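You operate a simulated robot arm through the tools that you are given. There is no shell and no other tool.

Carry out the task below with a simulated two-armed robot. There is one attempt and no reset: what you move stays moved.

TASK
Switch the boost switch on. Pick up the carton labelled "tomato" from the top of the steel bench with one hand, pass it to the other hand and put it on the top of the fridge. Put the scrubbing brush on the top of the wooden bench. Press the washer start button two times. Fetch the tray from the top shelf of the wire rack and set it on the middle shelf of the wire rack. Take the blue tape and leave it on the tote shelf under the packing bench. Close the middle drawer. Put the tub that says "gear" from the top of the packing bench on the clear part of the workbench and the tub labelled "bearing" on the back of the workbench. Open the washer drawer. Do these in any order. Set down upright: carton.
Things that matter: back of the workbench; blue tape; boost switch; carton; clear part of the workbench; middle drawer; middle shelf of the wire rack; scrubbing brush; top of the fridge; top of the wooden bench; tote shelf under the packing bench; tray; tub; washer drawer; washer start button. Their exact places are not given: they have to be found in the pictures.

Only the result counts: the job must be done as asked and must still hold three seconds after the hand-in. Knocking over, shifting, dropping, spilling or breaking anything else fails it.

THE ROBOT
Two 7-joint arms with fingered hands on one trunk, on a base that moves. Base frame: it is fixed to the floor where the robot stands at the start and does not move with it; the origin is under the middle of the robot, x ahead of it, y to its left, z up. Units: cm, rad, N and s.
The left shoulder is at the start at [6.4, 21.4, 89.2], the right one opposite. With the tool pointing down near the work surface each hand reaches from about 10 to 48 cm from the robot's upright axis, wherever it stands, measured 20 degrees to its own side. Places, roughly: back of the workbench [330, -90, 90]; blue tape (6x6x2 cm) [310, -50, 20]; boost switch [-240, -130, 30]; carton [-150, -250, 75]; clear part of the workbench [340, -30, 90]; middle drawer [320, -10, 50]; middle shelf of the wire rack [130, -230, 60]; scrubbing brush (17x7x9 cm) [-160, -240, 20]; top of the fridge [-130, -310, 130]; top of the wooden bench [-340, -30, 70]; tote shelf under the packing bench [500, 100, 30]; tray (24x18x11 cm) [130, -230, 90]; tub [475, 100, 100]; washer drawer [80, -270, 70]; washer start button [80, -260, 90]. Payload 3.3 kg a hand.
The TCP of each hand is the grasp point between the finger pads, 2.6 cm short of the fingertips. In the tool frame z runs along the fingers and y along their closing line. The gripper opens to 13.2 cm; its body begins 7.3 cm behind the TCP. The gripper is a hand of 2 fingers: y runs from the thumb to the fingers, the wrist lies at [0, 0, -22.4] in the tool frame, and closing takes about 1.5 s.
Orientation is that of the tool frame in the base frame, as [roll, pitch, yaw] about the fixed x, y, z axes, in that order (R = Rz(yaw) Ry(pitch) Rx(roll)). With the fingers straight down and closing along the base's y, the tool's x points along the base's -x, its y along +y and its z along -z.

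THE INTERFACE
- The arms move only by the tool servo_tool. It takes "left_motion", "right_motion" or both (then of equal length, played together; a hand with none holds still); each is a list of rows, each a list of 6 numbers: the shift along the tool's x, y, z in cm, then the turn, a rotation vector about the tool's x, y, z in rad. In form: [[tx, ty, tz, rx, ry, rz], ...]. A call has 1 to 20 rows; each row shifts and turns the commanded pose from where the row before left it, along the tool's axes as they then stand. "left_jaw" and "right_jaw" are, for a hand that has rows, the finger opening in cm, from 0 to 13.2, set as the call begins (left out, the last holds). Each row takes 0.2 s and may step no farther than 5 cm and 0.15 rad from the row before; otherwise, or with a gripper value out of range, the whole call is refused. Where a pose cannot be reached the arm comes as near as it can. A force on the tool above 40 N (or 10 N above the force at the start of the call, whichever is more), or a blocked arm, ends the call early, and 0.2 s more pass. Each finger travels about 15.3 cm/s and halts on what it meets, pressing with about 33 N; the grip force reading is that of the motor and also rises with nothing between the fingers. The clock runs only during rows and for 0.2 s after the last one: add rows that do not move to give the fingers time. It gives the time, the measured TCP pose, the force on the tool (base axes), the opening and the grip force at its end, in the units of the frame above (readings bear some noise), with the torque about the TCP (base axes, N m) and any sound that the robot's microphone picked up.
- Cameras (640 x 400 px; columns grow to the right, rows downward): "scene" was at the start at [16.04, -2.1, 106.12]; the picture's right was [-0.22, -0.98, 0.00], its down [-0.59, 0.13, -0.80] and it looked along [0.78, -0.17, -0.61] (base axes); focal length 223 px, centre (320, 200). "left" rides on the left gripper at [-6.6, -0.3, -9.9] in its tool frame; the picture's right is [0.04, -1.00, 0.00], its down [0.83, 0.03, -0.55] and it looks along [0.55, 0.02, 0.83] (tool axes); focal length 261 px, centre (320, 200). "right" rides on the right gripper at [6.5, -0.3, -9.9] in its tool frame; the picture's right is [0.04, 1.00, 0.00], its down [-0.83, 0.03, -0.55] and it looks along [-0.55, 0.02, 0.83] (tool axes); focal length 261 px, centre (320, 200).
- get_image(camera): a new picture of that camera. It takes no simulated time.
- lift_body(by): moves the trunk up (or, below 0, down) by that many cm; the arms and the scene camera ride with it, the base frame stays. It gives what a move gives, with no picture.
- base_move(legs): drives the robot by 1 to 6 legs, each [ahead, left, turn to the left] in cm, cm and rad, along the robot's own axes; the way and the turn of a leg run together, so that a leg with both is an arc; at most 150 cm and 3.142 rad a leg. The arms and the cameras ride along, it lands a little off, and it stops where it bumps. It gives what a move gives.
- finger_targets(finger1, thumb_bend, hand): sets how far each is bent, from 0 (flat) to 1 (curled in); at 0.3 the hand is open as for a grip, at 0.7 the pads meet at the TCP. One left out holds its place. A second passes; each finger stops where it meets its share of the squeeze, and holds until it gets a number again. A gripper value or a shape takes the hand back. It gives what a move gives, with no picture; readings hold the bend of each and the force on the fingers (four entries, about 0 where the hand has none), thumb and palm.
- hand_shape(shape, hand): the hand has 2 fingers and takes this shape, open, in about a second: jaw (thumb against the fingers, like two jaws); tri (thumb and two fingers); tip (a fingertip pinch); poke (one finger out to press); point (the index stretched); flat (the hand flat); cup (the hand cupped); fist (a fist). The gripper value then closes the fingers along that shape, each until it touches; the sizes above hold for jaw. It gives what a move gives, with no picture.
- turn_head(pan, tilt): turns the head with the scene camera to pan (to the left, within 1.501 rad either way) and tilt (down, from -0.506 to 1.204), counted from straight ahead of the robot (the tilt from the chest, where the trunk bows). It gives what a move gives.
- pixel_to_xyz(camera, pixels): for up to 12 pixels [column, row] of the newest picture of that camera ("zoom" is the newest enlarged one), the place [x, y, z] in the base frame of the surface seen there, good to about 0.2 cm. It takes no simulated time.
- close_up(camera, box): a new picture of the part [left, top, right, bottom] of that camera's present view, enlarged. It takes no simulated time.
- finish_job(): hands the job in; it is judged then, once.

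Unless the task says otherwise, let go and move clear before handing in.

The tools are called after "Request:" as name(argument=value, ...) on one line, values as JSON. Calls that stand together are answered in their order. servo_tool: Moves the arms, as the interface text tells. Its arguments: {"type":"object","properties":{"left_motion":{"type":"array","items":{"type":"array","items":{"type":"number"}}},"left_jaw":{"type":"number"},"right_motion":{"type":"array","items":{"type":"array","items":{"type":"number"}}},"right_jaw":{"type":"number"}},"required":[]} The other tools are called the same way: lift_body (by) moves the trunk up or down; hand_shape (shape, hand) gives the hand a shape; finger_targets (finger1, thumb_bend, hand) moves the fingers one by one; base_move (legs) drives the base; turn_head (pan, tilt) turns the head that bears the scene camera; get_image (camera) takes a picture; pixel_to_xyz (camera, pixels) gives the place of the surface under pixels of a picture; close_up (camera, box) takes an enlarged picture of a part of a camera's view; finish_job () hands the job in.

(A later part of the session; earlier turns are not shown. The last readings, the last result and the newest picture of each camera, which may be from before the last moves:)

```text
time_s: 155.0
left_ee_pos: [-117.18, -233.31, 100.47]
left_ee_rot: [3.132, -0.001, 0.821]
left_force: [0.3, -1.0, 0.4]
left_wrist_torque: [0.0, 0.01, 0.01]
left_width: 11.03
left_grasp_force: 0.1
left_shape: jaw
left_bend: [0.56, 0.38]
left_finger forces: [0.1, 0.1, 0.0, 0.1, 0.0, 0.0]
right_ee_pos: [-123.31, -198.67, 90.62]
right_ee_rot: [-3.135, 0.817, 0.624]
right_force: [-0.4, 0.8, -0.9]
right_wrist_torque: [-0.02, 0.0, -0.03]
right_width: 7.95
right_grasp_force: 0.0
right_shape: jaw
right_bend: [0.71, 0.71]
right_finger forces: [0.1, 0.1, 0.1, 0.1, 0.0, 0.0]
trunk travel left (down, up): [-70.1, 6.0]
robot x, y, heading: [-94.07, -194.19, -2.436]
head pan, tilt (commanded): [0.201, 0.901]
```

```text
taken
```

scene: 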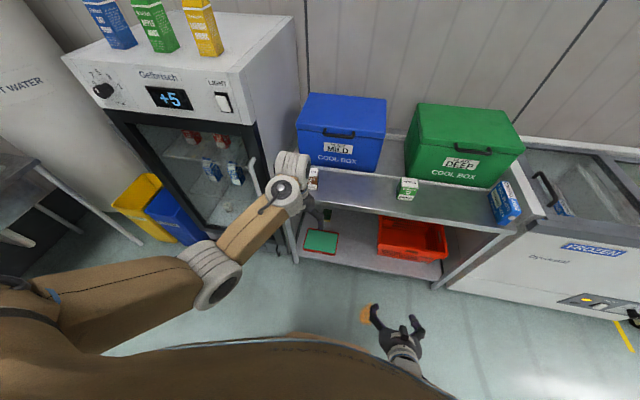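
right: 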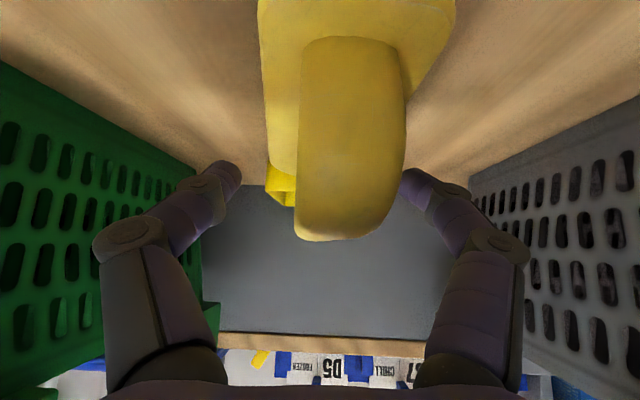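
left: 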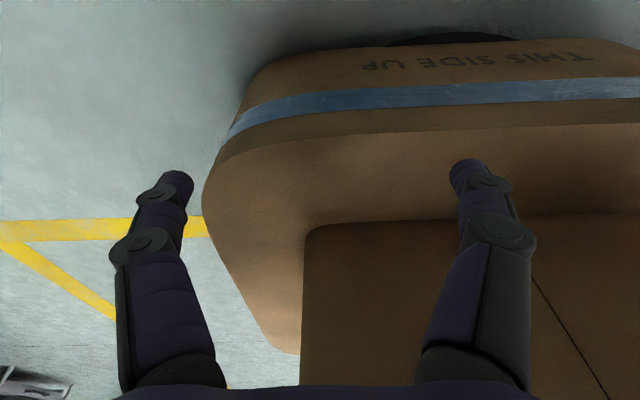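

Request:
base_move(legs=[[32, 4.6, 0.005]])

Request:
get_image(camera="left")

Request:
get_image(camera="scene")

```text
time_s: 157.1
left_ee_pos: [-138.19, -257.84, 100.57]
left_ee_rot: [3.132, -0.003, 0.829]
left_force: [-0.3, 0.2, -0.6]
left_wrist_torque: [0.01, -0.02, -0.03]
left_width: 11.05
left_grasp_force: 0.0
left_shape: jaw
left_bend: [0.56, 0.38]
left_finger forces: [0.0, 0.1, 0.0, 0.1, 0.0, 0.1]
right_ee_pos: [-144.75, -223.34, 90.67]
right_ee_rot: [-3.135, 0.813, 0.634]
right_force: [0.2, 0.2, -0.3]
right_wrist_torque: [-0.04, -0.01, 0.03]
right_width: 7.97
right_grasp_force: 0.1
right_shape: jaw
right_bend: [0.71, 0.71]
right_finger forces: [0.0, 0.1, 0.1, 0.0, 0.1, 0.0]
trunk travel left (down, up): [-70.1, 6.0]
robot x, y, heading: [-115.42, -218.5, -2.428]
head pan, tilt (commanded): [0.201, 0.901]
```

```text
taken
```

left: 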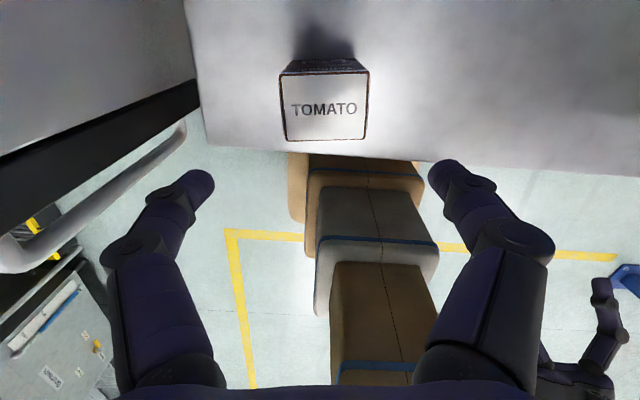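

```text
taken
```

scene: 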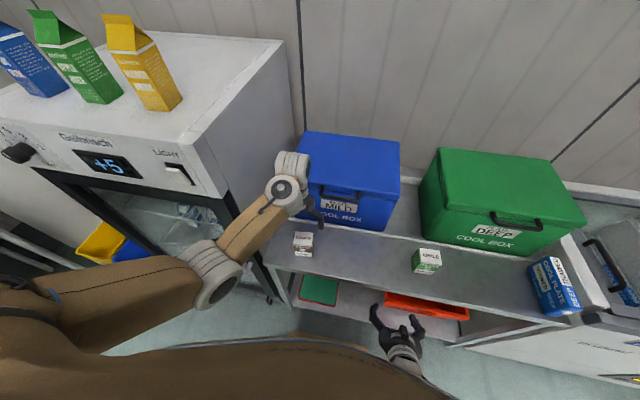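

Request:
pixel_to_xyz(camera="left", pixels=[[284, 78], [366, 76], [286, 136], [364, 136], [325, 105]])

```text
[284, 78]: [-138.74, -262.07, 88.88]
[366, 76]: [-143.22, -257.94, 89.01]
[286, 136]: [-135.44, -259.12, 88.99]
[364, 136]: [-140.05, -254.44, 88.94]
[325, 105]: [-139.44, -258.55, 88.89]
```

The left camera shows the carton's top centred at (325,105); I shift 1.2 cm forward and 0.5 cm right, then descend 14 cm.

Request:
servo_tool(left_motion=[[-1.2, -0.5, 2, 0, 0, 0], [0, 0, 3, 0, 0, 0], [0, 0, 3, 0, 0, 0], [0, 0, 3, 0, 0, 0], [0, 0, 2, 0, 0, 0], [0, 0, 1, 0, 0, 0], [0, 0, 0, 0, 0, 0]], left_jaw=11)

Request:
get_image(camera="left")

Request:
close_up(camera="scene", box=[240, 130, 400, 260])

```text
time_s: 158.9
left_ee_pos: [-137.66, -260.93, 86.16]
left_ee_rot: [3.099, 0.0, 0.856]
left_force: [-0.1, -0.4, 0.1]
left_wrist_torque: [0.03, -0.03, -0.02]
left_width: 11.01
left_grasp_force: 0.0
left_shape: jaw
left_bend: [0.56, 0.39]
left_finger forces: [0.0, 0.1, 0.0, 0.1, 0.0, 0.1]
right_ee_pos: [-144.67, -223.34, 90.62]
right_ee_rot: [-3.134, 0.816, 0.633]
right_force: [-0.3, -0.1, 0.8]
right_wrist_torque: [0.01, 0.0, 0.04]
right_width: 7.98
right_grasp_force: 0.0
right_shape: jaw
right_bend: [0.71, 0.71]
right_finger forces: [0.0, 0.2, 0.0, 0.0, 0.0, 0.1]
trunk travel left (down, up): [-70.1, 6.0]
robot x, y, heading: [-115.39, -218.4, -2.427]
head pan, tilt (commanded): [0.201, 0.901]
stopped in row 7 (left hand): the arm was blocked; the commanded pose is now the measured one
```

```text
taken
```

left: 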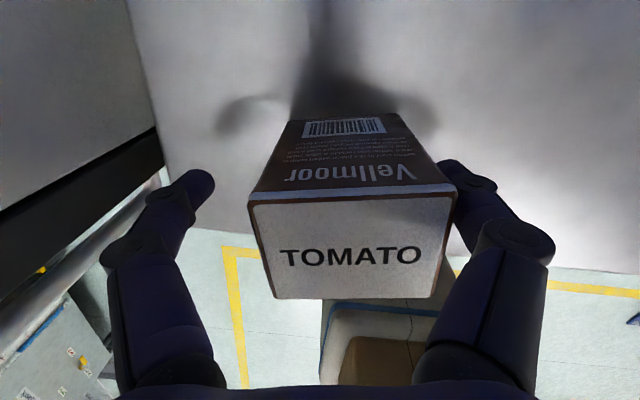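

```text
3.08 times, centred on (320, 195) of scene
```

zoom: 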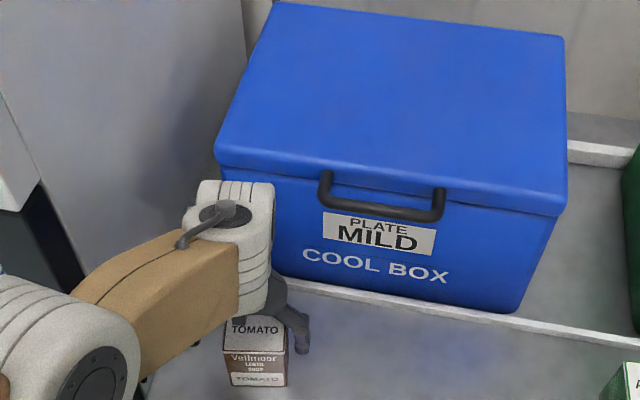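

The arm reported a block and the hand sits about 3 cm left of where I sent it. I'll check whether the carton moved.

Request:
pixel_to_xyz(camera="left", pixels=[[254, 202], [452, 192], [276, 294], [424, 294], [200, 185], [452, 175], [130, 60], [150, 140]])

Request:
turn_head(pan=0.5, tilt=0.9)

Request:
get_image(camera="scene")

```text
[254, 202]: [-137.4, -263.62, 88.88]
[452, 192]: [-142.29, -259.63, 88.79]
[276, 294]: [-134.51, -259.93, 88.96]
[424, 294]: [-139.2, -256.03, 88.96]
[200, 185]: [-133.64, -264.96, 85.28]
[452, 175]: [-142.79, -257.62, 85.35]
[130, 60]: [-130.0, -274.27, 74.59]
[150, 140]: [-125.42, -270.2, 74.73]
```

```text
time_s: 159.7
left_ee_pos: [-137.66, -260.64, 86.11]
left_ee_rot: [3.099, 0.004, 0.853]
left_force: [0.2, -0.2, -0.1]
left_wrist_torque: [-0.03, 0.03, 0.02]
left_width: 11.0
left_grasp_force: 0.0
left_shape: jaw
left_bend: [0.56, 0.39]
left_finger forces: [0.0, 0.1, 0.0, 0.0, 0.1, 0.1]
right_ee_pos: [-144.63, -223.29, 90.66]
right_ee_rot: [-3.134, 0.816, 0.635]
right_force: [0.2, 0.3, -0.4]
right_wrist_torque: [-0.02, -0.03, -0.01]
right_width: 7.96
right_grasp_force: 0.1
right_shape: jaw
right_bend: [0.71, 0.71]
right_finger forces: [0.0, 0.0, 0.0, 0.0, 0.0, 0.0]
trunk travel left (down, up): [-70.1, 6.0]
robot x, y, heading: [-115.59, -219.0, -2.43]
head pan, tilt (commanded): [0.499, 0.901]
```

```text
taken
```

scene: 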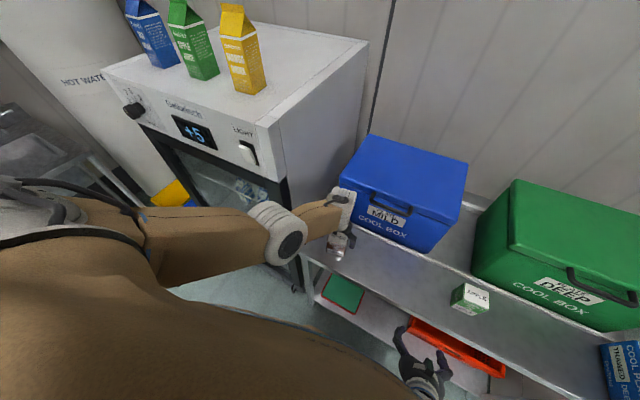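

Request:
close_up(camera="scene", box=[200, 130, 380, 290])

Request:
pixel_to_xyz(camera="scene", pixels=[[285, 215], [290, 245], [270, 210], [305, 215], [325, 200], [275, 270], [250, 200]])

```text
2.50 times, centred on (290, 210) of scene
```

zoom: 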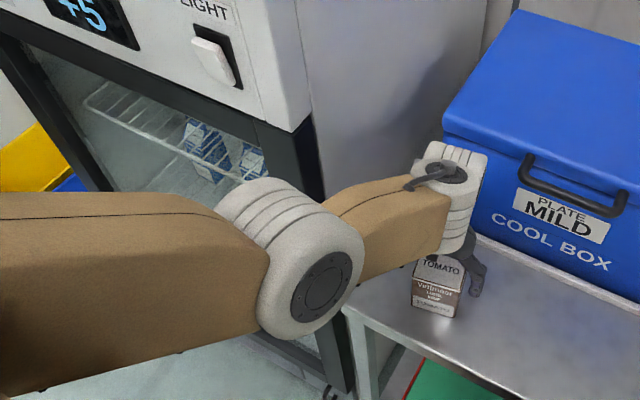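

```text
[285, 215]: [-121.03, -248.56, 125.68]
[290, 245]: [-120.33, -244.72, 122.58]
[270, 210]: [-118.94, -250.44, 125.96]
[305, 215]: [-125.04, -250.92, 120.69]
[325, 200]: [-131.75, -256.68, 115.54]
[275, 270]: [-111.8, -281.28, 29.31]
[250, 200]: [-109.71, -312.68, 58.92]
```

Nothing seems to touch now (force ~0); the carton was nudged about 1.7 cm left and still stands upright. I'll recentre the hand (1.1 cm right, 0.8 cm up) and close on it.

Request:
servo_tool(left_motion=[[0, -0.6, -0.4, 0, 0, 0], [0, -0.5, -0.4, 0, 0, 0], [0, 0, 0, 0, 0, 0]])

Request:
get_image(camera="left")

```text
time_s: 160.5
left_ee_pos: [-137.3, -261.36, 86.56]
left_ee_rot: [3.08, 0.002, 0.869]
left_force: [0.0, 0.4, -0.7]
left_wrist_torque: [0.0, 0.01, 0.03]
left_width: 10.99
left_grasp_force: 0.0
left_shape: jaw
left_bend: [0.56, 0.39]
left_finger forces: [0.0, 0.0, 0.1, 0.1, 0.0, 0.0]
right_ee_pos: [-144.76, -223.29, 90.52]
right_ee_rot: [-3.135, 0.817, 0.634]
right_force: [-0.3, 0.1, 0.3]
right_wrist_torque: [-0.01, -0.01, 0.01]
right_width: 7.97
right_grasp_force: 0.0
right_shape: jaw
right_bend: [0.71, 0.71]
right_finger forces: [0.0, 0.0, 0.0, 0.0, 0.0, 0.0]
trunk travel left (down, up): [-70.1, 6.0]
robot x, y, heading: [-115.65, -219.04, -2.429]
head pan, tilt (commanded): [0.499, 0.901]
```

```text
taken
```

left: 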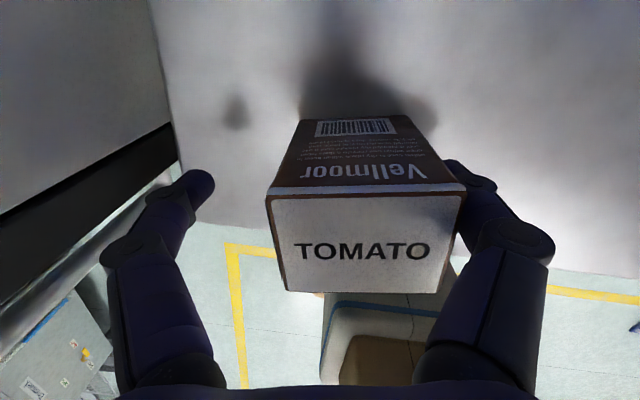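

The hand cannot go right by itself here, so I'll shift the base 1.4 cm to the right instead to centre the carton between the fingers, then close.

Request:
base_move(legs=[[0, -1.4, 0]])

Request:
get_image(camera="left")

```text
time_s: 161.3
left_ee_pos: [-138.47, -260.41, 86.93]
left_ee_rot: [3.083, 0.006, 0.871]
left_force: [-0.5, 0.1, -0.1]
left_wrist_torque: [0.01, -0.03, -0.01]
left_width: 11.01
left_grasp_force: 0.0
left_shape: jaw
left_bend: [0.56, 0.39]
left_finger forces: [0.0, 0.0, 0.1, 0.0, 0.0, 0.0]
right_ee_pos: [-145.56, -222.15, 90.61]
right_ee_rot: [-3.137, 0.818, 0.632]
right_force: [1.2, 0.4, -0.8]
right_wrist_torque: [-0.03, 0.01, -0.01]
right_width: 7.96
right_grasp_force: 0.2
right_shape: jaw
right_bend: [0.71, 0.71]
right_finger forces: [0.0, 0.0, 0.0, 0.0, 0.0, 0.0]
trunk travel left (down, up): [-70.1, 6.0]
robot x, y, heading: [-116.51, -217.53, -2.432]
head pan, tilt (commanded): [0.499, 0.901]
```

```text
taken
```

left: 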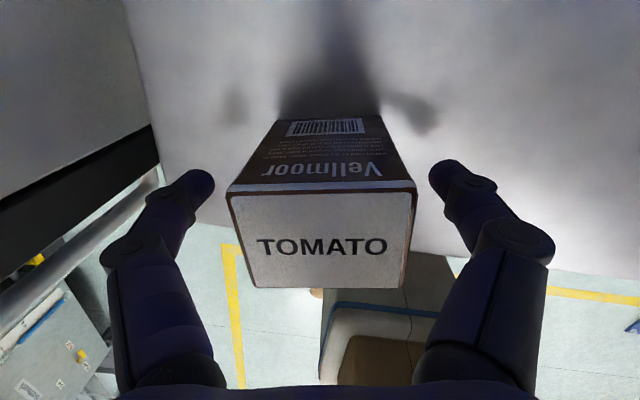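

Request:
servo_tool(left_motion=[[0, 0, 0, 0, 0, 0], [0, 0, 0, 0, 0, 0], [0, 0, 0, 0, 0, 0], [0, 0, 0, 0, 0, 0], [0, 0, 0, 0, 0, 0], [0, 0, 0, 0, 0, 0], [0, 0, 0, 0, 0, 0]], left_jaw=0)

Request:
get_image(camera="left")

```text
time_s: 162.9
left_ee_pos: [-138.44, -260.54, 86.77]
left_ee_rot: [3.08, 0.007, 0.873]
left_force: [-1.5, -1.3, 1.3]
left_wrist_torque: [0.06, 0.11, 0.05]
left_width: 6.25
left_grasp_force: 33.2
left_shape: jaw
left_bend: [0.73, 0.7]
left_finger forces: [30.7, 0.1, 0.0, 0.1, 30.5, 0.0]
right_ee_pos: [-145.59, -222.38, 90.67]
right_ee_rot: [-3.135, 0.817, 0.633]
right_force: [-0.6, 0.8, 1.5]
right_wrist_torque: [-0.02, 0.02, 0.0]
right_width: 7.98
right_grasp_force: 0.1
right_shape: jaw
right_bend: [0.71, 0.71]
right_finger forces: [0.1, 0.0, 0.0, 0.1, 0.1, 0.0]
trunk travel left (down, up): [-70.1, 6.0]
robot x, y, heading: [-116.4, -217.64, -2.428]
head pan, tilt (commanded): [0.499, 0.901]
```

```text
taken
```

left: 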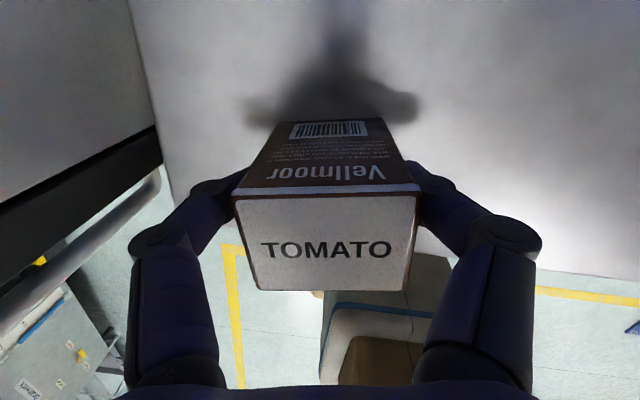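

The left hand holds the carton (width 6.25, 30 N per side). I'll lift with the trunk and back away from the bench.

Request:
lift_body(by=5.5)

Request:
base_move(legs=[[-60, 0, 0]])

Request:
turn_head(pan=0.1, tilt=0.9)

Request:
get_image(camera="scene")

Request:
get_image(camera="left")

```text
time_s: 163.9
left_ee_pos: [-138.3, -260.74, 92.25]
left_ee_rot: [3.079, 0.007, 0.874]
left_force: [0.3, -0.2, -2.9]
left_wrist_torque: [0.01, 0.01, 0.03]
left_width: 6.28
left_grasp_force: 33.3
left_shape: jaw
left_bend: [0.73, 0.7]
left_finger forces: [31.5, 0.1, 0.0, 0.0, 31.4, 0.0]
right_ee_pos: [-145.57, -222.32, 96.14]
right_ee_rot: [-3.135, 0.818, 0.632]
right_force: [0.6, -0.7, 0.5]
right_wrist_torque: [-0.03, -0.02, 0.01]
right_width: 7.97
right_grasp_force: 0.1
right_shape: jaw
right_bend: [0.71, 0.71]
right_finger forces: [0.1, 0.1, 0.0, 0.0, 0.0, 0.0]
trunk travel left (down, up): [-75.6, 0.5]
robot x, y, heading: [-116.41, -217.57, -2.434]
head pan, tilt (commanded): [0.499, 0.901]
```

```text
time_s: 167.3
left_ee_pos: [-92.28, -220.76, 92.23]
left_ee_rot: [3.079, 0.008, 0.872]
left_force: [0.7, 0.5, -2.5]
left_wrist_torque: [-0.02, 0.03, -0.02]
left_width: 6.27
left_grasp_force: 32.9
left_shape: jaw
left_bend: [0.73, 0.7]
left_finger forces: [31.5, 0.1, 0.0, 0.0, 31.5, 0.0]
right_ee_pos: [-99.4, -182.3, 96.2]
right_ee_rot: [-3.133, 0.816, 0.632]
right_force: [-0.4, 1.0, -0.6]
right_wrist_torque: [-0.01, -0.01, 0.0]
right_width: 7.99
right_grasp_force: 0.1
right_shape: jaw
right_bend: [0.71, 0.71]
right_finger forces: [0.0, 0.0, 0.1, 0.1, 0.1, 0.1]
trunk travel left (down, up): [-75.6, 0.5]
robot x, y, heading: [-70.0, -177.58, -2.428]
head pan, tilt (commanded): [0.499, 0.901]
```

```text
time_s: 168.2
left_ee_pos: [-92.28, -220.76, 92.26]
left_ee_rot: [3.078, 0.007, 0.873]
left_force: [0.7, 0.9, -2.8]
left_wrist_torque: [-0.05, 0.01, -0.02]
left_width: 6.26
left_grasp_force: 33.1
left_shape: jaw
left_bend: [0.73, 0.7]
left_finger forces: [31.4, 0.0, 0.0, 0.0, 31.4, 0.1]
right_ee_pos: [-99.42, -182.45, 96.07]
right_ee_rot: [-3.134, 0.816, 0.634]
right_force: [0.8, 0.4, 0.3]
right_wrist_torque: [0.01, -0.01, 0.01]
right_width: 7.97
right_grasp_force: 0.1
right_shape: jaw
right_bend: [0.71, 0.71]
right_finger forces: [0.0, 0.1, 0.1, 0.0, 0.0, 0.0]
trunk travel left (down, up): [-75.6, 0.5]
robot x, y, heading: [-70.53, -178.21, -2.43]
head pan, tilt (commanded): [0.099, 0.901]
```

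```text
taken
```

scene: 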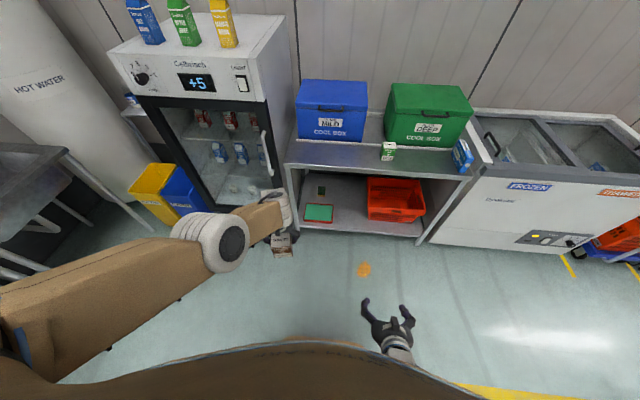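

```text
taken
```

left: 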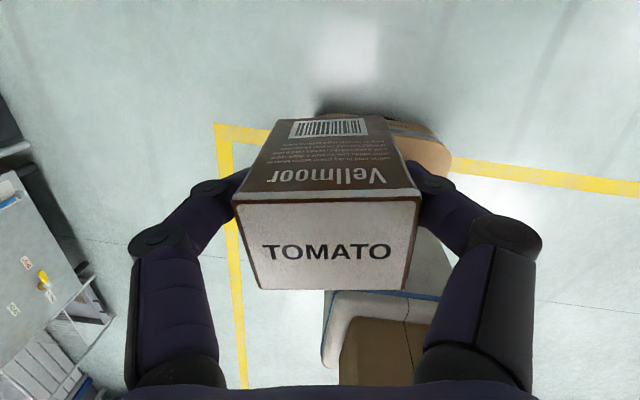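

The carton hangs upright in the left hand. For the hand-over I bring it up and toward the robot's midline.

Request:
servo_tool(left_motion=[[0, 0, -3, 0, 0, 0], [0, 0, -3, 0, 0, 0], [0, -1.5, -3, 0, 0, 0], [0, -3, -2, 0, 0, 0], [0, -3, -2, 0, 0, 0], [0, -3, 0, 0, 0, 0]])

Request:
get_image(camera="scene")

```text
time_s: 169.5
left_ee_pos: [-95.65, -222.56, 104.44]
left_ee_rot: [3.0, 0.04, 0.978]
left_force: [-0.4, 0.2, -3.0]
left_wrist_torque: [-0.06, 0.0, 0.03]
left_width: 6.25
left_grasp_force: 32.7
left_shape: jaw
left_bend: [0.73, 0.7]
left_finger forces: [32.1, 0.0, 0.0, 0.0, 32.4, 0.0]
right_ee_pos: [-99.37, -182.23, 95.97]
right_ee_rot: [-3.135, 0.815, 0.631]
right_force: [-0.3, 0.0, -0.2]
right_wrist_torque: [0.0, 0.0, -0.03]
right_width: 7.98
right_grasp_force: 0.0
right_shape: jaw
right_bend: [0.71, 0.71]
right_finger forces: [0.0, 0.0, 0.0, 0.0, 0.0, 0.0]
trunk travel left (down, up): [-75.6, 0.5]
robot x, y, heading: [-70.33, -177.6, -2.428]
head pan, tilt (commanded): [0.099, 0.901]
stopped in row 6 (left hand): the arm was blocked; the commanded pose is now the measured one
```

```text
taken
```

scene: 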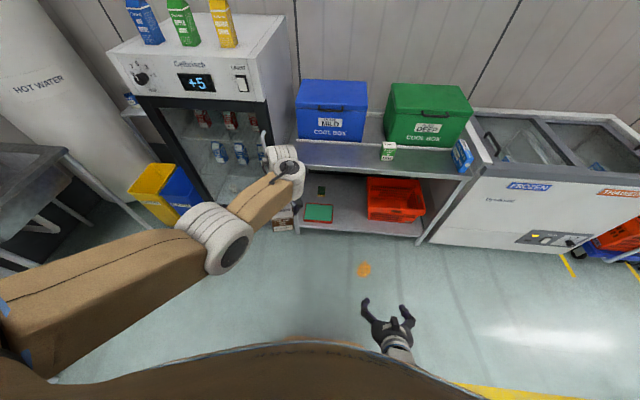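

Request:
servo_tool(left_motion=[[0, 0, 1, 0.05, 0, 0.1], [0, 0, 1, 0.05, 0, 0.1], [0, 0, 0, 0.04, 0, 0.1], [0, 0, 0, 0, 0, 0.1], [0, 0, 0, 0, 0, 0.1]])

```text
time_s: 170.7
left_ee_pos: [-95.53, -222.52, 102.63]
left_ee_rot: [3.131, 0.019, 0.473]
left_force: [-0.8, 0.0, -3.8]
left_wrist_torque: [-0.02, 0.01, -0.03]
left_width: 6.23
left_grasp_force: 33.3
left_shape: jaw
left_bend: [0.73, 0.7]
left_finger forces: [32.3, 0.1, 0.0, 0.0, 32.1, 0.1]
right_ee_pos: [-99.27, -182.41, 96.11]
right_ee_rot: [-3.134, 0.817, 0.632]
right_force: [0.1, -0.1, 0.4]
right_wrist_torque: [0.04, -0.01, 0.0]
right_width: 7.97
right_grasp_force: 0.1
right_shape: jaw
right_bend: [0.71, 0.71]
right_finger forces: [0.0, 0.0, 0.1, 0.1, 0.0, 0.0]
trunk travel left (down, up): [-75.6, 0.5]
robot x, y, heading: [-70.43, -177.97, -2.431]
head pan, tilt (commanded): [0.099, 0.901]
```

Request:
servo_tool(left_motion=[[0, -3, 0, 0, 0, 0], [0, -3, 0, 0, 0, 0], [0, -3, 0, 0, 0, 0], [0, -3, 0, 0, 0, 0]])

Request:
get_image(camera="scene")

```text
time_s: 171.6
left_ee_pos: [-96.62, -222.79, 102.3]
left_ee_rot: [3.035, 0.033, 0.581]
left_force: [0.0, -0.3, -2.9]
left_wrist_torque: [-0.01, 0.01, 0.0]
left_width: 6.27
left_grasp_force: 33.3
left_shape: jaw
left_bend: [0.73, 0.7]
left_finger forces: [32.1, 0.0, 0.0, 0.0, 32.3, 0.0]
right_ee_pos: [-99.46, -182.36, 96.22]
right_ee_rot: [-3.135, 0.815, 0.631]
right_force: [-0.1, -0.2, -0.5]
right_wrist_torque: [0.03, 0.0, 0.0]
right_width: 7.97
right_grasp_force: 0.0
right_shape: jaw
right_bend: [0.71, 0.71]
right_finger forces: [0.1, 0.0, 0.0, 0.0, 0.0, 0.0]
trunk travel left (down, up): [-75.6, 0.5]
robot x, y, heading: [-69.91, -177.5, -2.431]
head pan, tilt (commanded): [0.099, 0.901]
stopped in row 4 (left hand): the arm was blocked; the commanded pose is now the measured one
```

```text
taken
```

scene: 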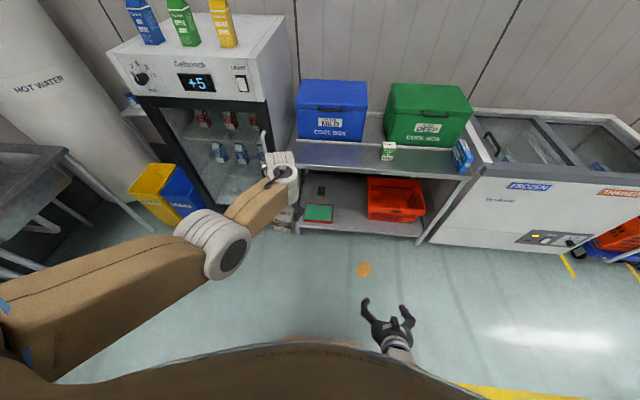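

The left arm will not cross farther inward with the hand pointing down (blocked near y≈17). I'll instead pull the carton closer and higher and turn it clockwise so the right hand can reach it pointing left from the right side.

Request:
servo_tool(left_motion=[[2.2, 0, -1, 0.02, 0, 0.08], [2.2, 0, -1, 0.02, 0, 0.08], [2.2, 0, -1, 0.02, 0, 0.08], [2.2, 0, -1, 0.02, 0, 0.08], [2.2, 0, -1, 0.02, 0, 0.08]], right_motion=[[-3.3, 0, 1.5, 0, -0.15, 0], [-3.3, 0, 1.5, 0, -0.15, 0], [-3.3, 0, 1.5, 0, -0.15, 0], [-3.3, 0, 1.5, 0, -0.15, 0], [-3.3, 0, 1.5, 0, -0.15, 0]])

Request:
get_image(camera="scene")

```text
time_s: 172.8
left_ee_pos: [-86.76, -217.55, 107.11]
left_ee_rot: [3.133, 0.008, 0.178]
left_force: [0.1, 0.0, -2.1]
left_wrist_torque: [0.0, 0.01, -0.01]
left_width: 6.23
left_grasp_force: 32.7
left_shape: jaw
left_bend: [0.73, 0.7]
left_finger forces: [31.7, 0.0, 0.0, 0.0, 31.5, 0.1]
right_ee_pos: [-110.37, -190.47, 107.37]
right_ee_rot: [-2.038, 1.565, 1.731]
right_force: [-0.2, 0.5, 0.1]
right_wrist_torque: [-0.02, -0.02, 0.02]
right_width: 7.98
right_grasp_force: 0.1
right_shape: jaw
right_bend: [0.71, 0.71]
right_finger forces: [0.1, 0.0, 0.0, 0.0, 0.1, 0.1]
trunk travel left (down, up): [-75.6, 0.5]
robot x, y, heading: [-69.93, -177.9, -2.429]
head pan, tilt (commanded): [0.099, 0.901]
```

```text
taken
```

scene: 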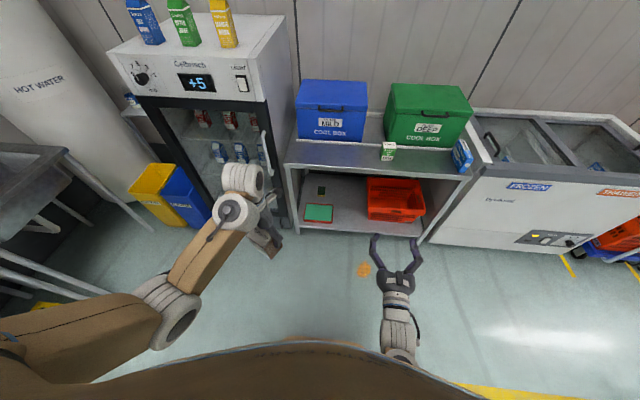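

Request:
servo_tool(right_motion=[[0.7, 0, 0, -0.148, 0, 0], [0.7, 0, 0, -0.148, 0, 0], [0.7, 0, 0, -0.148, 0, 0], [0.7, 0, 0, -0.148, 0, 0], [0.7, 0, 0, -0.148, 0, 0], [0.7, 0, 0, -0.148, 0, 0], [0.7, 0, 0, -0.148, 0, 0]], right_jaw=10)

Request:
get_image(camera="scene")

Request:
get_image(camera="right")

```text
time_s: 174.4
left_ee_pos: [-86.84, -217.79, 107.0]
left_ee_rot: [3.133, 0.009, 0.178]
left_force: [0.4, -1.1, -2.9]
left_wrist_torque: [-0.01, 0.02, 0.04]
left_width: 6.23
left_grasp_force: 33.1
left_shape: jaw
left_bend: [0.73, 0.7]
left_finger forces: [31.7, 0.0, 0.0, 0.0, 31.5, 0.1]
right_ee_pos: [-110.49, -190.43, 102.53]
right_ee_rot: [2.667, 1.561, 1.19]
right_force: [-0.1, -0.4, 0.4]
right_wrist_torque: [-0.03, 0.0, 0.01]
right_width: 9.98
right_grasp_force: 0.0
right_shape: jaw
right_bend: [0.63, 0.49]
right_finger forces: [0.1, 0.0, 0.1, 0.1, 0.1, 0.0]
trunk travel left (down, up): [-75.6, 0.5]
robot x, y, heading: [-70.38, -178.16, -2.429]
head pan, tilt (commanded): [0.099, 0.901]
```

```text
taken
```

scene: 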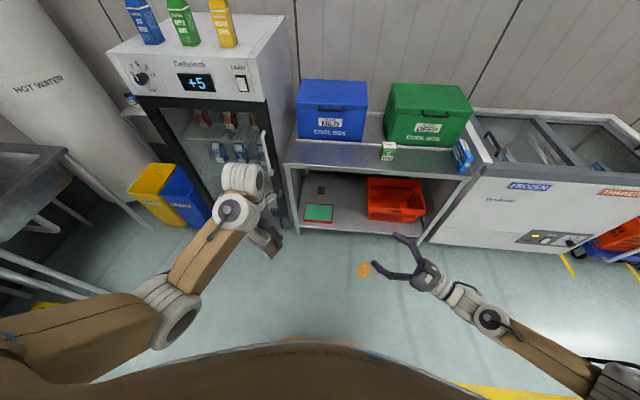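

```text
taken
```

right: 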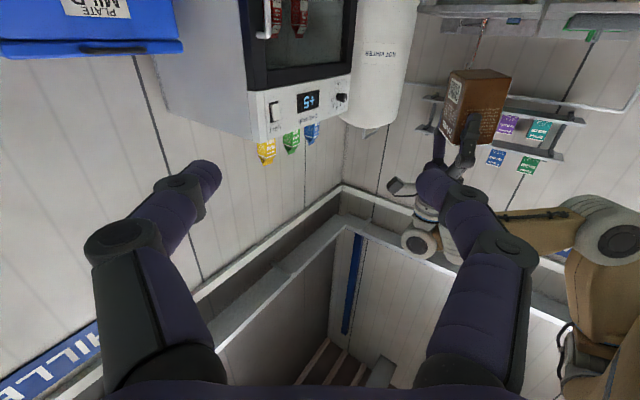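

The right hand now points forward-left at the carton. I'll measure the carton's corners with the left camera.

Request:
get_image(camera="left")

Request:
pixel_to_xyz(camera="left", pixels=[[238, 205], [414, 200], [257, 285], [402, 285], [325, 240], [320, 150]])

```text
taken
```

left: 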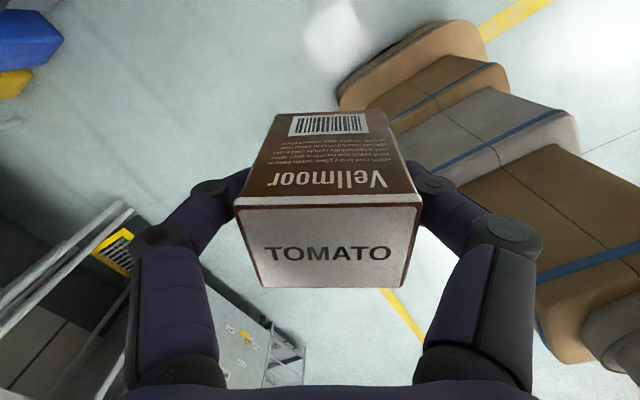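

```text
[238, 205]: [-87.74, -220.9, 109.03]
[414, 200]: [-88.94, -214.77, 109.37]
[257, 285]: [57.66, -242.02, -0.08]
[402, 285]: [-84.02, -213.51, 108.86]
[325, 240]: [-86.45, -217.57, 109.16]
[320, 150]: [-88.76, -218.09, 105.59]
```

Request:
servo_tool(right_motion=[[0.4, 0, 0, -0.1, 0, 0], [0, 3.07, 2.5, 0, 0, 0], [0, 3.07, 2.5, 0, 0, 0], [0, 3.07, 2.5, 0, 0, 0], [0, 3.07, 2.5, 0, 0, 0], [0, 3.07, 2.5, 0, 0, 0], [0, 3.07, 2.5, 0, 0, 0]], right_jaw=10)

Request:
get_image(camera="scene")

Request:
get_image(camera="right")

```text
time_s: 176.0
left_ee_pos: [-86.78, -217.64, 107.1]
left_ee_rot: [3.131, 0.009, 0.176]
left_force: [0.3, -0.4, -2.4]
left_wrist_torque: [-0.04, 0.03, -0.01]
left_width: 6.23
left_grasp_force: 33.3
left_shape: jaw
left_bend: [0.73, 0.7]
left_finger forces: [31.7, 0.1, 0.0, 0.1, 31.6, 0.0]
right_ee_pos: [-89.41, -201.77, 101.9]
right_ee_rot: [3.014, 1.564, 1.635]
right_force: [0.1, 0.0, 0.1]
right_wrist_torque: [0.0, -0.01, -0.03]
right_width: 9.97
right_grasp_force: 0.0
right_shape: jaw
right_bend: [0.63, 0.49]
right_finger forces: [0.0, 0.0, 0.1, 0.1, 0.1, 0.1]
trunk travel left (down, up): [-75.6, 0.5]
robot x, y, heading: [-70.23, -177.56, -2.428]
head pan, tilt (commanded): [0.099, 0.901]
```

```text
taken
```

scene: 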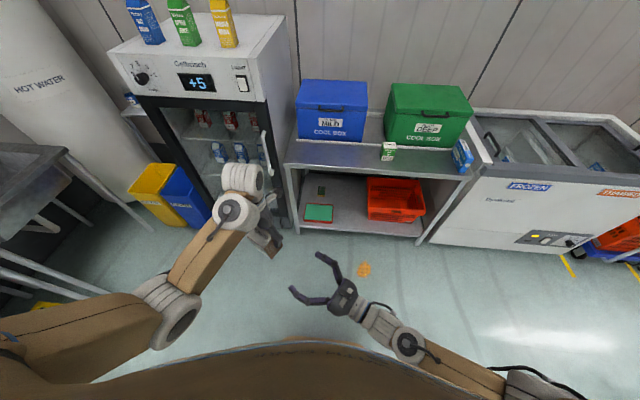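

```text
taken
```

right: 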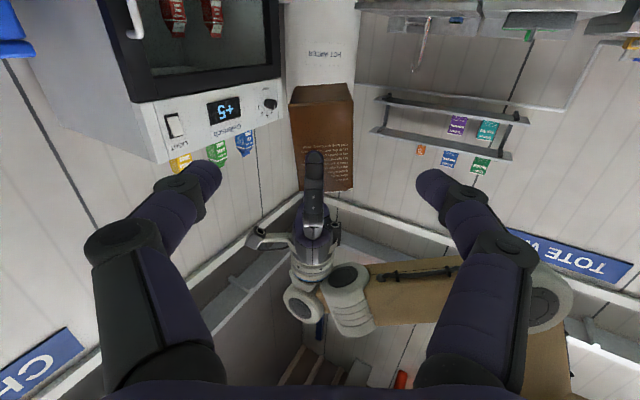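

The carton's narrow face is straight ahead of the right hand at (325,140). I'll measure its edges for the final approach.

Request:
pixel_to_xyz(camera="right", pixels=[[296, 112], [350, 112], [322, 100], [322, 90], [322, 120], [300, 180], [350, 180], [315, 160], [345, 150]])

```text
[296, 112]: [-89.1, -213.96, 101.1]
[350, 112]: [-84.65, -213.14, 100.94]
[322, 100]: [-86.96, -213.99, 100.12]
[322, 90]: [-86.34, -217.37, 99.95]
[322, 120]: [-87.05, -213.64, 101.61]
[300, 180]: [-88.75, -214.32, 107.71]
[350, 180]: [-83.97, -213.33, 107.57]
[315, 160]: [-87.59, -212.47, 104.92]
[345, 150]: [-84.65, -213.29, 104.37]
```

Request:
servo_tool(right_motion=[[0, 0.1, 3, 0, 0, 0], [0, 0.1, 3, 0, 0, 0], [0, 0, 3, 0, 0, 0], [0, 0, 2.5, 0, 0, 0], [0, 0, 1.8, 0, 0, 0], [0, 0, 1, 0, 0, 0], [0, 0, 0, 0, 0, 0]], right_jaw=10)

Request:
get_image(camera="scene")

Request:
get_image(camera="right")

Request:
get_image(camera="left")

```text
time_s: 177.1
left_ee_pos: [-86.76, -217.58, 107.08]
left_ee_rot: [3.133, 0.006, 0.179]
left_force: [0.3, 0.1, -2.9]
left_wrist_torque: [0.01, 0.0, 0.0]
left_width: 6.2
left_grasp_force: 33.2
left_shape: jaw
left_bend: [0.73, 0.7]
left_finger forces: [31.8, 0.1, 0.1, 0.0, 31.6, 0.0]
right_ee_pos: [-96.0, -206.16, 95.02]
right_ee_rot: [-2.715, 1.39, 2.125]
right_force: [0.6, 0.1, -0.1]
right_wrist_torque: [-0.02, -0.01, 0.0]
right_width: 9.97
right_grasp_force: 0.0
right_shape: jaw
right_bend: [0.63, 0.49]
right_finger forces: [0.0, 0.1, 0.0, 0.0, 0.1, 0.0]
right hand out of reach, approached as far as the arm can: row 5
trunk travel left (down, up): [-75.6, 0.5]
robot x, y, heading: [-70.43, -177.9, -2.432]
head pan, tilt (commanded): [0.099, 0.901]
stopped in row 5 (right hand): the arm was blocked; the commanded pose is now the measured one
```

```text
taken
```

scene: 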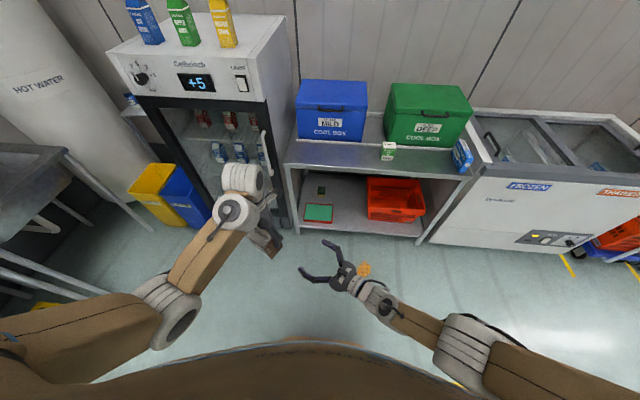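

```text
taken
```

right: 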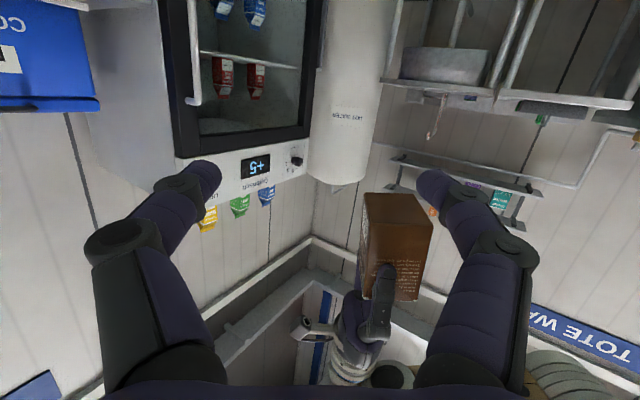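

```text
taken
```

left: 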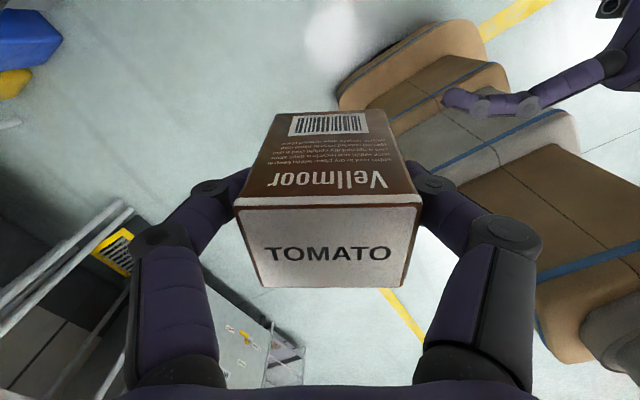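

The right arm ran out of reach before touching the carton. I'll back the right hand off, then tilt the left hand so the carton swings toward the middle, and approach it pointing left-down instead.

Request:
servo_tool(right_motion=[[0, 0, -4, 0, 0, 0], [0, 0, -4, 0, 0, 0], [0, 0, -4, 0, 0, 0], [0, 0, -4, 0, 0, 0], [0, 0, -4, 0, 0, 0]])

Request:
servo_tool(left_motion=[[0, -3.3, 0, 0.15, 0, 0], [0, -3.3, 0, 0.15, 0, 0], [0, -3.3, 0, 0.15, 0, 0], [0, -3.3, 0, 0.15, 0, 0]])

Request:
get_image(camera="scene")

```text
time_s: 178.3
left_ee_pos: [-86.8, -217.5, 107.06]
left_ee_rot: [3.133, 0.007, 0.178]
left_force: [0.2, -0.1, -2.4]
left_wrist_torque: [-0.02, 0.02, 0.0]
left_width: 6.24
left_grasp_force: 33.6
left_shape: jaw
left_bend: [0.73, 0.7]
left_finger forces: [31.7, 0.0, 0.1, 0.0, 31.6, 0.1]
right_ee_pos: [-98.59, -186.3, 98.47]
right_ee_rot: [-2.716, 1.39, 2.125]
right_force: [-0.2, 0.1, 0.2]
right_wrist_torque: [0.02, 0.01, -0.04]
right_width: 10.0
right_grasp_force: 0.1
right_shape: jaw
right_bend: [0.63, 0.49]
right_finger forces: [0.0, 0.1, 0.0, 0.1, 0.0, 0.0]
trunk travel left (down, up): [-75.6, 0.5]
robot x, y, heading: [-70.49, -177.77, -2.432]
head pan, tilt (commanded): [0.099, 0.901]
```

```text
time_s: 179.2
left_ee_pos: [-82.95, -214.17, 101.64]
left_ee_rot: [-2.815, -0.093, 0.235]
left_force: [0.2, -0.1, -3.0]
left_wrist_torque: [-0.02, 0.02, -0.01]
left_width: 6.23
left_grasp_force: 33.5
left_shape: jaw
left_bend: [0.73, 0.7]
left_finger forces: [32.0, 0.1, 0.1, 0.1, 31.0, 0.0]
left hand out of reach, approached as far as the arm can: row 1, 2, 3, 4
right_ee_pos: [-98.61, -186.33, 98.45]
right_ee_rot: [-2.715, 1.391, 2.123]
right_force: [-0.3, -0.5, -0.7]
right_wrist_torque: [-0.01, -0.01, 0.01]
right_width: 9.98
right_grasp_force: 0.0
right_shape: jaw
right_bend: [0.63, 0.49]
right_finger forces: [0.0, 0.1, 0.0, 0.0, 0.1, 0.0]
trunk travel left (down, up): [-75.6, 0.5]
robot x, y, heading: [-70.35, -177.68, -2.431]
head pan, tilt (commanded): [0.099, 0.901]
stopped in row 4 (left hand): the arm was blocked; the commanded pose is now the measured one
```

```text
taken
```

scene: 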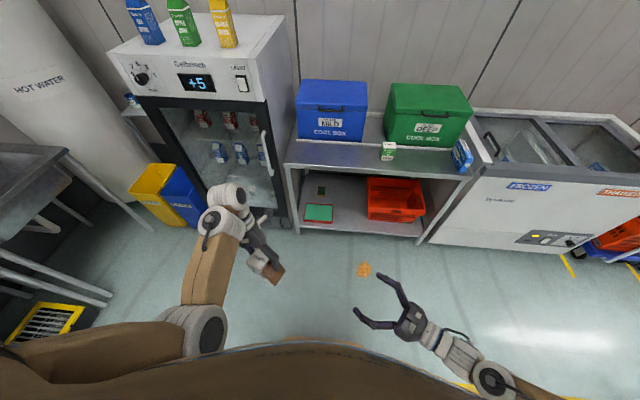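

The left arm was too high for this tilt. I'll lower it, move it a bit forward, and then tilt further with the wrist kept in place.

Request:
servo_tool(left_motion=[[-1.75, 1.63, 2.47, 0, 0, 0], [-1.75, 1.63, 2.47, 0, 0, 0], [-1.75, 1.63, 2.47, 0, 0, 0], [0, 0, 0, 0, 0, 0]])

Request:
servo_tool(left_motion=[[0, -2.7, 0, 0.12, 0, 0], [0, -2.7, 0, 0.12, 0, 0], [0, -2.7, 0, 0.12, 0, 0], [0, -2.7, 0, 0.12, 0, 0]])

Request:
get_image(camera="scene")

```text
time_s: 180.2
left_ee_pos: [-86.71, -217.2, 92.8]
left_ee_rot: [-2.813, -0.09, 0.233]
left_force: [0.2, -0.8, -3.4]
left_wrist_torque: [-0.05, 0.03, -0.01]
left_width: 6.21
left_grasp_force: 32.9
left_shape: jaw
left_bend: [0.73, 0.7]
left_finger forces: [32.2, 0.1, 0.0, 0.1, 31.2, 0.1]
right_ee_pos: [-98.65, -186.33, 98.47]
right_ee_rot: [-2.713, 1.392, 2.126]
right_force: [-0.3, -0.2, 0.3]
right_wrist_torque: [-0.01, -0.02, -0.01]
right_width: 10.0
right_grasp_force: 0.1
right_shape: jaw
right_bend: [0.63, 0.49]
right_finger forces: [0.1, 0.1, 0.0, 0.0, 0.0, 0.0]
trunk travel left (down, up): [-75.6, 0.5]
robot x, y, heading: [-70.14, -177.73, -2.428]
head pan, tilt (commanded): [0.099, 0.901]
```

```text
time_s: 181.4
left_ee_pos: [-87.71, -210.54, 97.18]
left_ee_rot: [-2.364, -0.111, 0.265]
left_force: [0.6, 0.0, -3.4]
left_wrist_torque: [-0.08, 0.06, 0.01]
left_width: 6.22
left_grasp_force: 33.4
left_shape: jaw
left_bend: [0.73, 0.7]
left_finger forces: [32.6, 0.1, 0.0, 0.0, 30.7, 0.0]
right_ee_pos: [-98.65, -186.35, 98.43]
right_ee_rot: [-2.718, 1.391, 2.122]
right_force: [-0.1, -0.4, -0.6]
right_wrist_torque: [0.01, -0.02, 0.0]
right_width: 10.01
right_grasp_force: 0.0
right_shape: jaw
right_bend: [0.63, 0.49]
right_finger forces: [0.1, 0.0, 0.0, 0.0, 0.0, 0.0]
trunk travel left (down, up): [-75.6, 0.5]
robot x, y, heading: [-70.3, -177.55, -2.432]
head pan, tilt (commanded): [0.099, 0.901]
stopped in row 4 (left hand): the arm was blocked; the commanded pose is now the measured one
```

```text
taken
```

scene: 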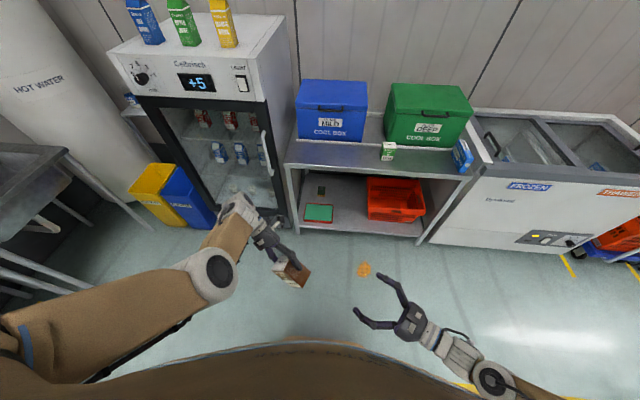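

The carton is now tilted toward the middle (45°). I'll orient the right hand to point left-down along the carton's width axis and move to a pre-grasp point 14 cm away.

Request:
servo_tool(right_motion=[[0, 0, 0, -0.0409, 0.1222, 0.0213], [0, 0, 0, -0.0409, 0.1222, 0.0213], [0, 0, 0, -0.0409, 0.1222, 0.0213], [0, 0, 0, -0.0409, 0.1222, 0.0213], [0, 0, 0, -0.0409, 0.1222, 0.0213], [-3.12, 1.02, 1.22, 0, 0, 0], [-3.12, 1.02, 1.22, 0, 0, 0], [-3.12, 1.02, 1.22, 0, 0, 0], [-3.12, 1.02, 1.22, 0, 0, 0]], right_jaw=10)

Request:
get_image(camera="scene")

Request:
get_image(camera="right")

```text
time_s: 183.4
left_ee_pos: [-87.67, -210.35, 97.21]
left_ee_rot: [-2.364, -0.113, 0.263]
left_force: [-0.3, 0.5, -2.3]
left_wrist_torque: [-0.02, 0.02, 0.0]
left_width: 6.24
left_grasp_force: 32.9
left_shape: jaw
left_bend: [0.73, 0.7]
left_finger forces: [32.7, 0.0, 0.0, 0.1, 30.6, 0.0]
right_ee_pos: [-92.09, -197.67, 104.46]
right_ee_rot: [2.986, 0.786, 1.723]
right_force: [0.5, -0.3, 0.4]
right_wrist_torque: [0.0, 0.01, -0.01]
right_width: 9.98
right_grasp_force: 0.1
right_shape: jaw
right_bend: [0.63, 0.49]
right_finger forces: [0.0, 0.0, 0.0, 0.0, 0.0, 0.0]
trunk travel left (down, up): [-75.6, 0.5]
robot x, y, heading: [-70.56, -177.97, -2.426]
head pan, tilt (commanded): [0.099, 0.901]
```

```text
taken
```

scene: 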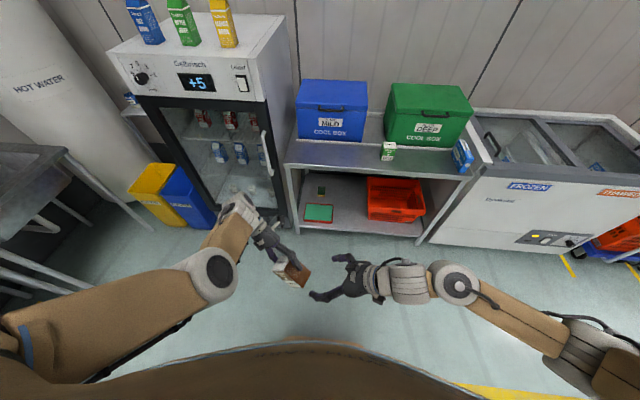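

```text
taken
```

right: 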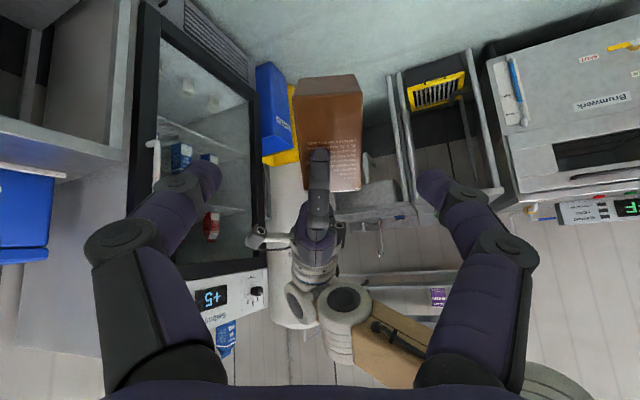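

The carton's narrow face is dead ahead of the right hand (330,140). I'll measure it for the final approach.

Request:
pixel_to_xyz(camera="right", pixels=[[302, 110], [358, 110], [330, 100], [330, 85], [330, 120], [345, 180], [318, 155], [318, 180], [316, 215]])

```text
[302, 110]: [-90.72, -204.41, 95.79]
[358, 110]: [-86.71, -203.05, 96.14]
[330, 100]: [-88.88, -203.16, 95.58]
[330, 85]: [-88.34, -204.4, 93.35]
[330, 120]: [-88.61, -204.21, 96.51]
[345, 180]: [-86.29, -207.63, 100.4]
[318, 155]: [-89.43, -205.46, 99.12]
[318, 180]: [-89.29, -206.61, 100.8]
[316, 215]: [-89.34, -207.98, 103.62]
```

Request:
servo_tool(right_motion=[[0.15, 0.35, 2.5, 0, 0, 0], [0.15, 0.35, 2.5, 0, 0, 0], [0, 0, 2.5, 0, 0, 0], [0, 0, 2, 0, 0, 0], [0, 0, 2, 0, 0, 0], [0, 0, 1.4, 0, 0, 0], [0, 0, 0, 0, 0, 0]], right_jaw=10)

Request:
get_image(camera="right")

Request:
close_up(camera="scene", box=[200, 180, 420, 320])

```text
time_s: 185.0
left_ee_pos: [-87.71, -210.26, 97.26]
left_ee_rot: [-2.363, -0.111, 0.262]
left_force: [0.1, -0.2, -2.5]
left_wrist_torque: [-0.06, -0.01, -0.03]
left_width: 6.24
left_grasp_force: 33.2
left_shape: jaw
left_bend: [0.73, 0.7]
left_finger forces: [32.7, 0.1, 0.0, 0.0, 30.6, 0.1]
right_ee_pos: [-88.19, -205.68, 95.28]
right_ee_rot: [2.984, 0.789, 1.723]
right_force: [0.3, -0.7, -0.2]
right_wrist_torque: [0.05, -0.01, -0.01]
right_width: 9.97
right_grasp_force: 0.0
right_shape: jaw
right_bend: [0.63, 0.49]
right_finger forces: [0.0, 0.0, 0.0, 0.0, 0.1, 0.1]
trunk travel left (down, up): [-75.6, 0.5]
robot x, y, heading: [-70.15, -177.65, -2.427]
head pan, tilt (commanded): [0.099, 0.901]
```

```text
taken
```

right: 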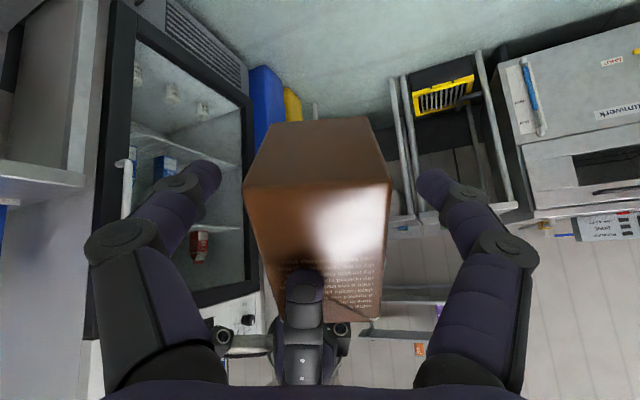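

```text
2.86 times, centred on (310, 250) of scene
```

zoom: 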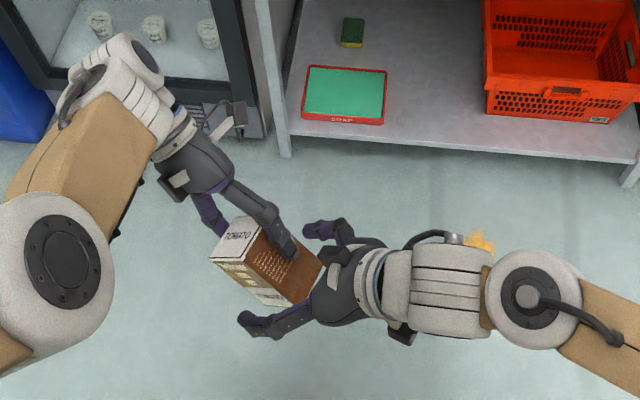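

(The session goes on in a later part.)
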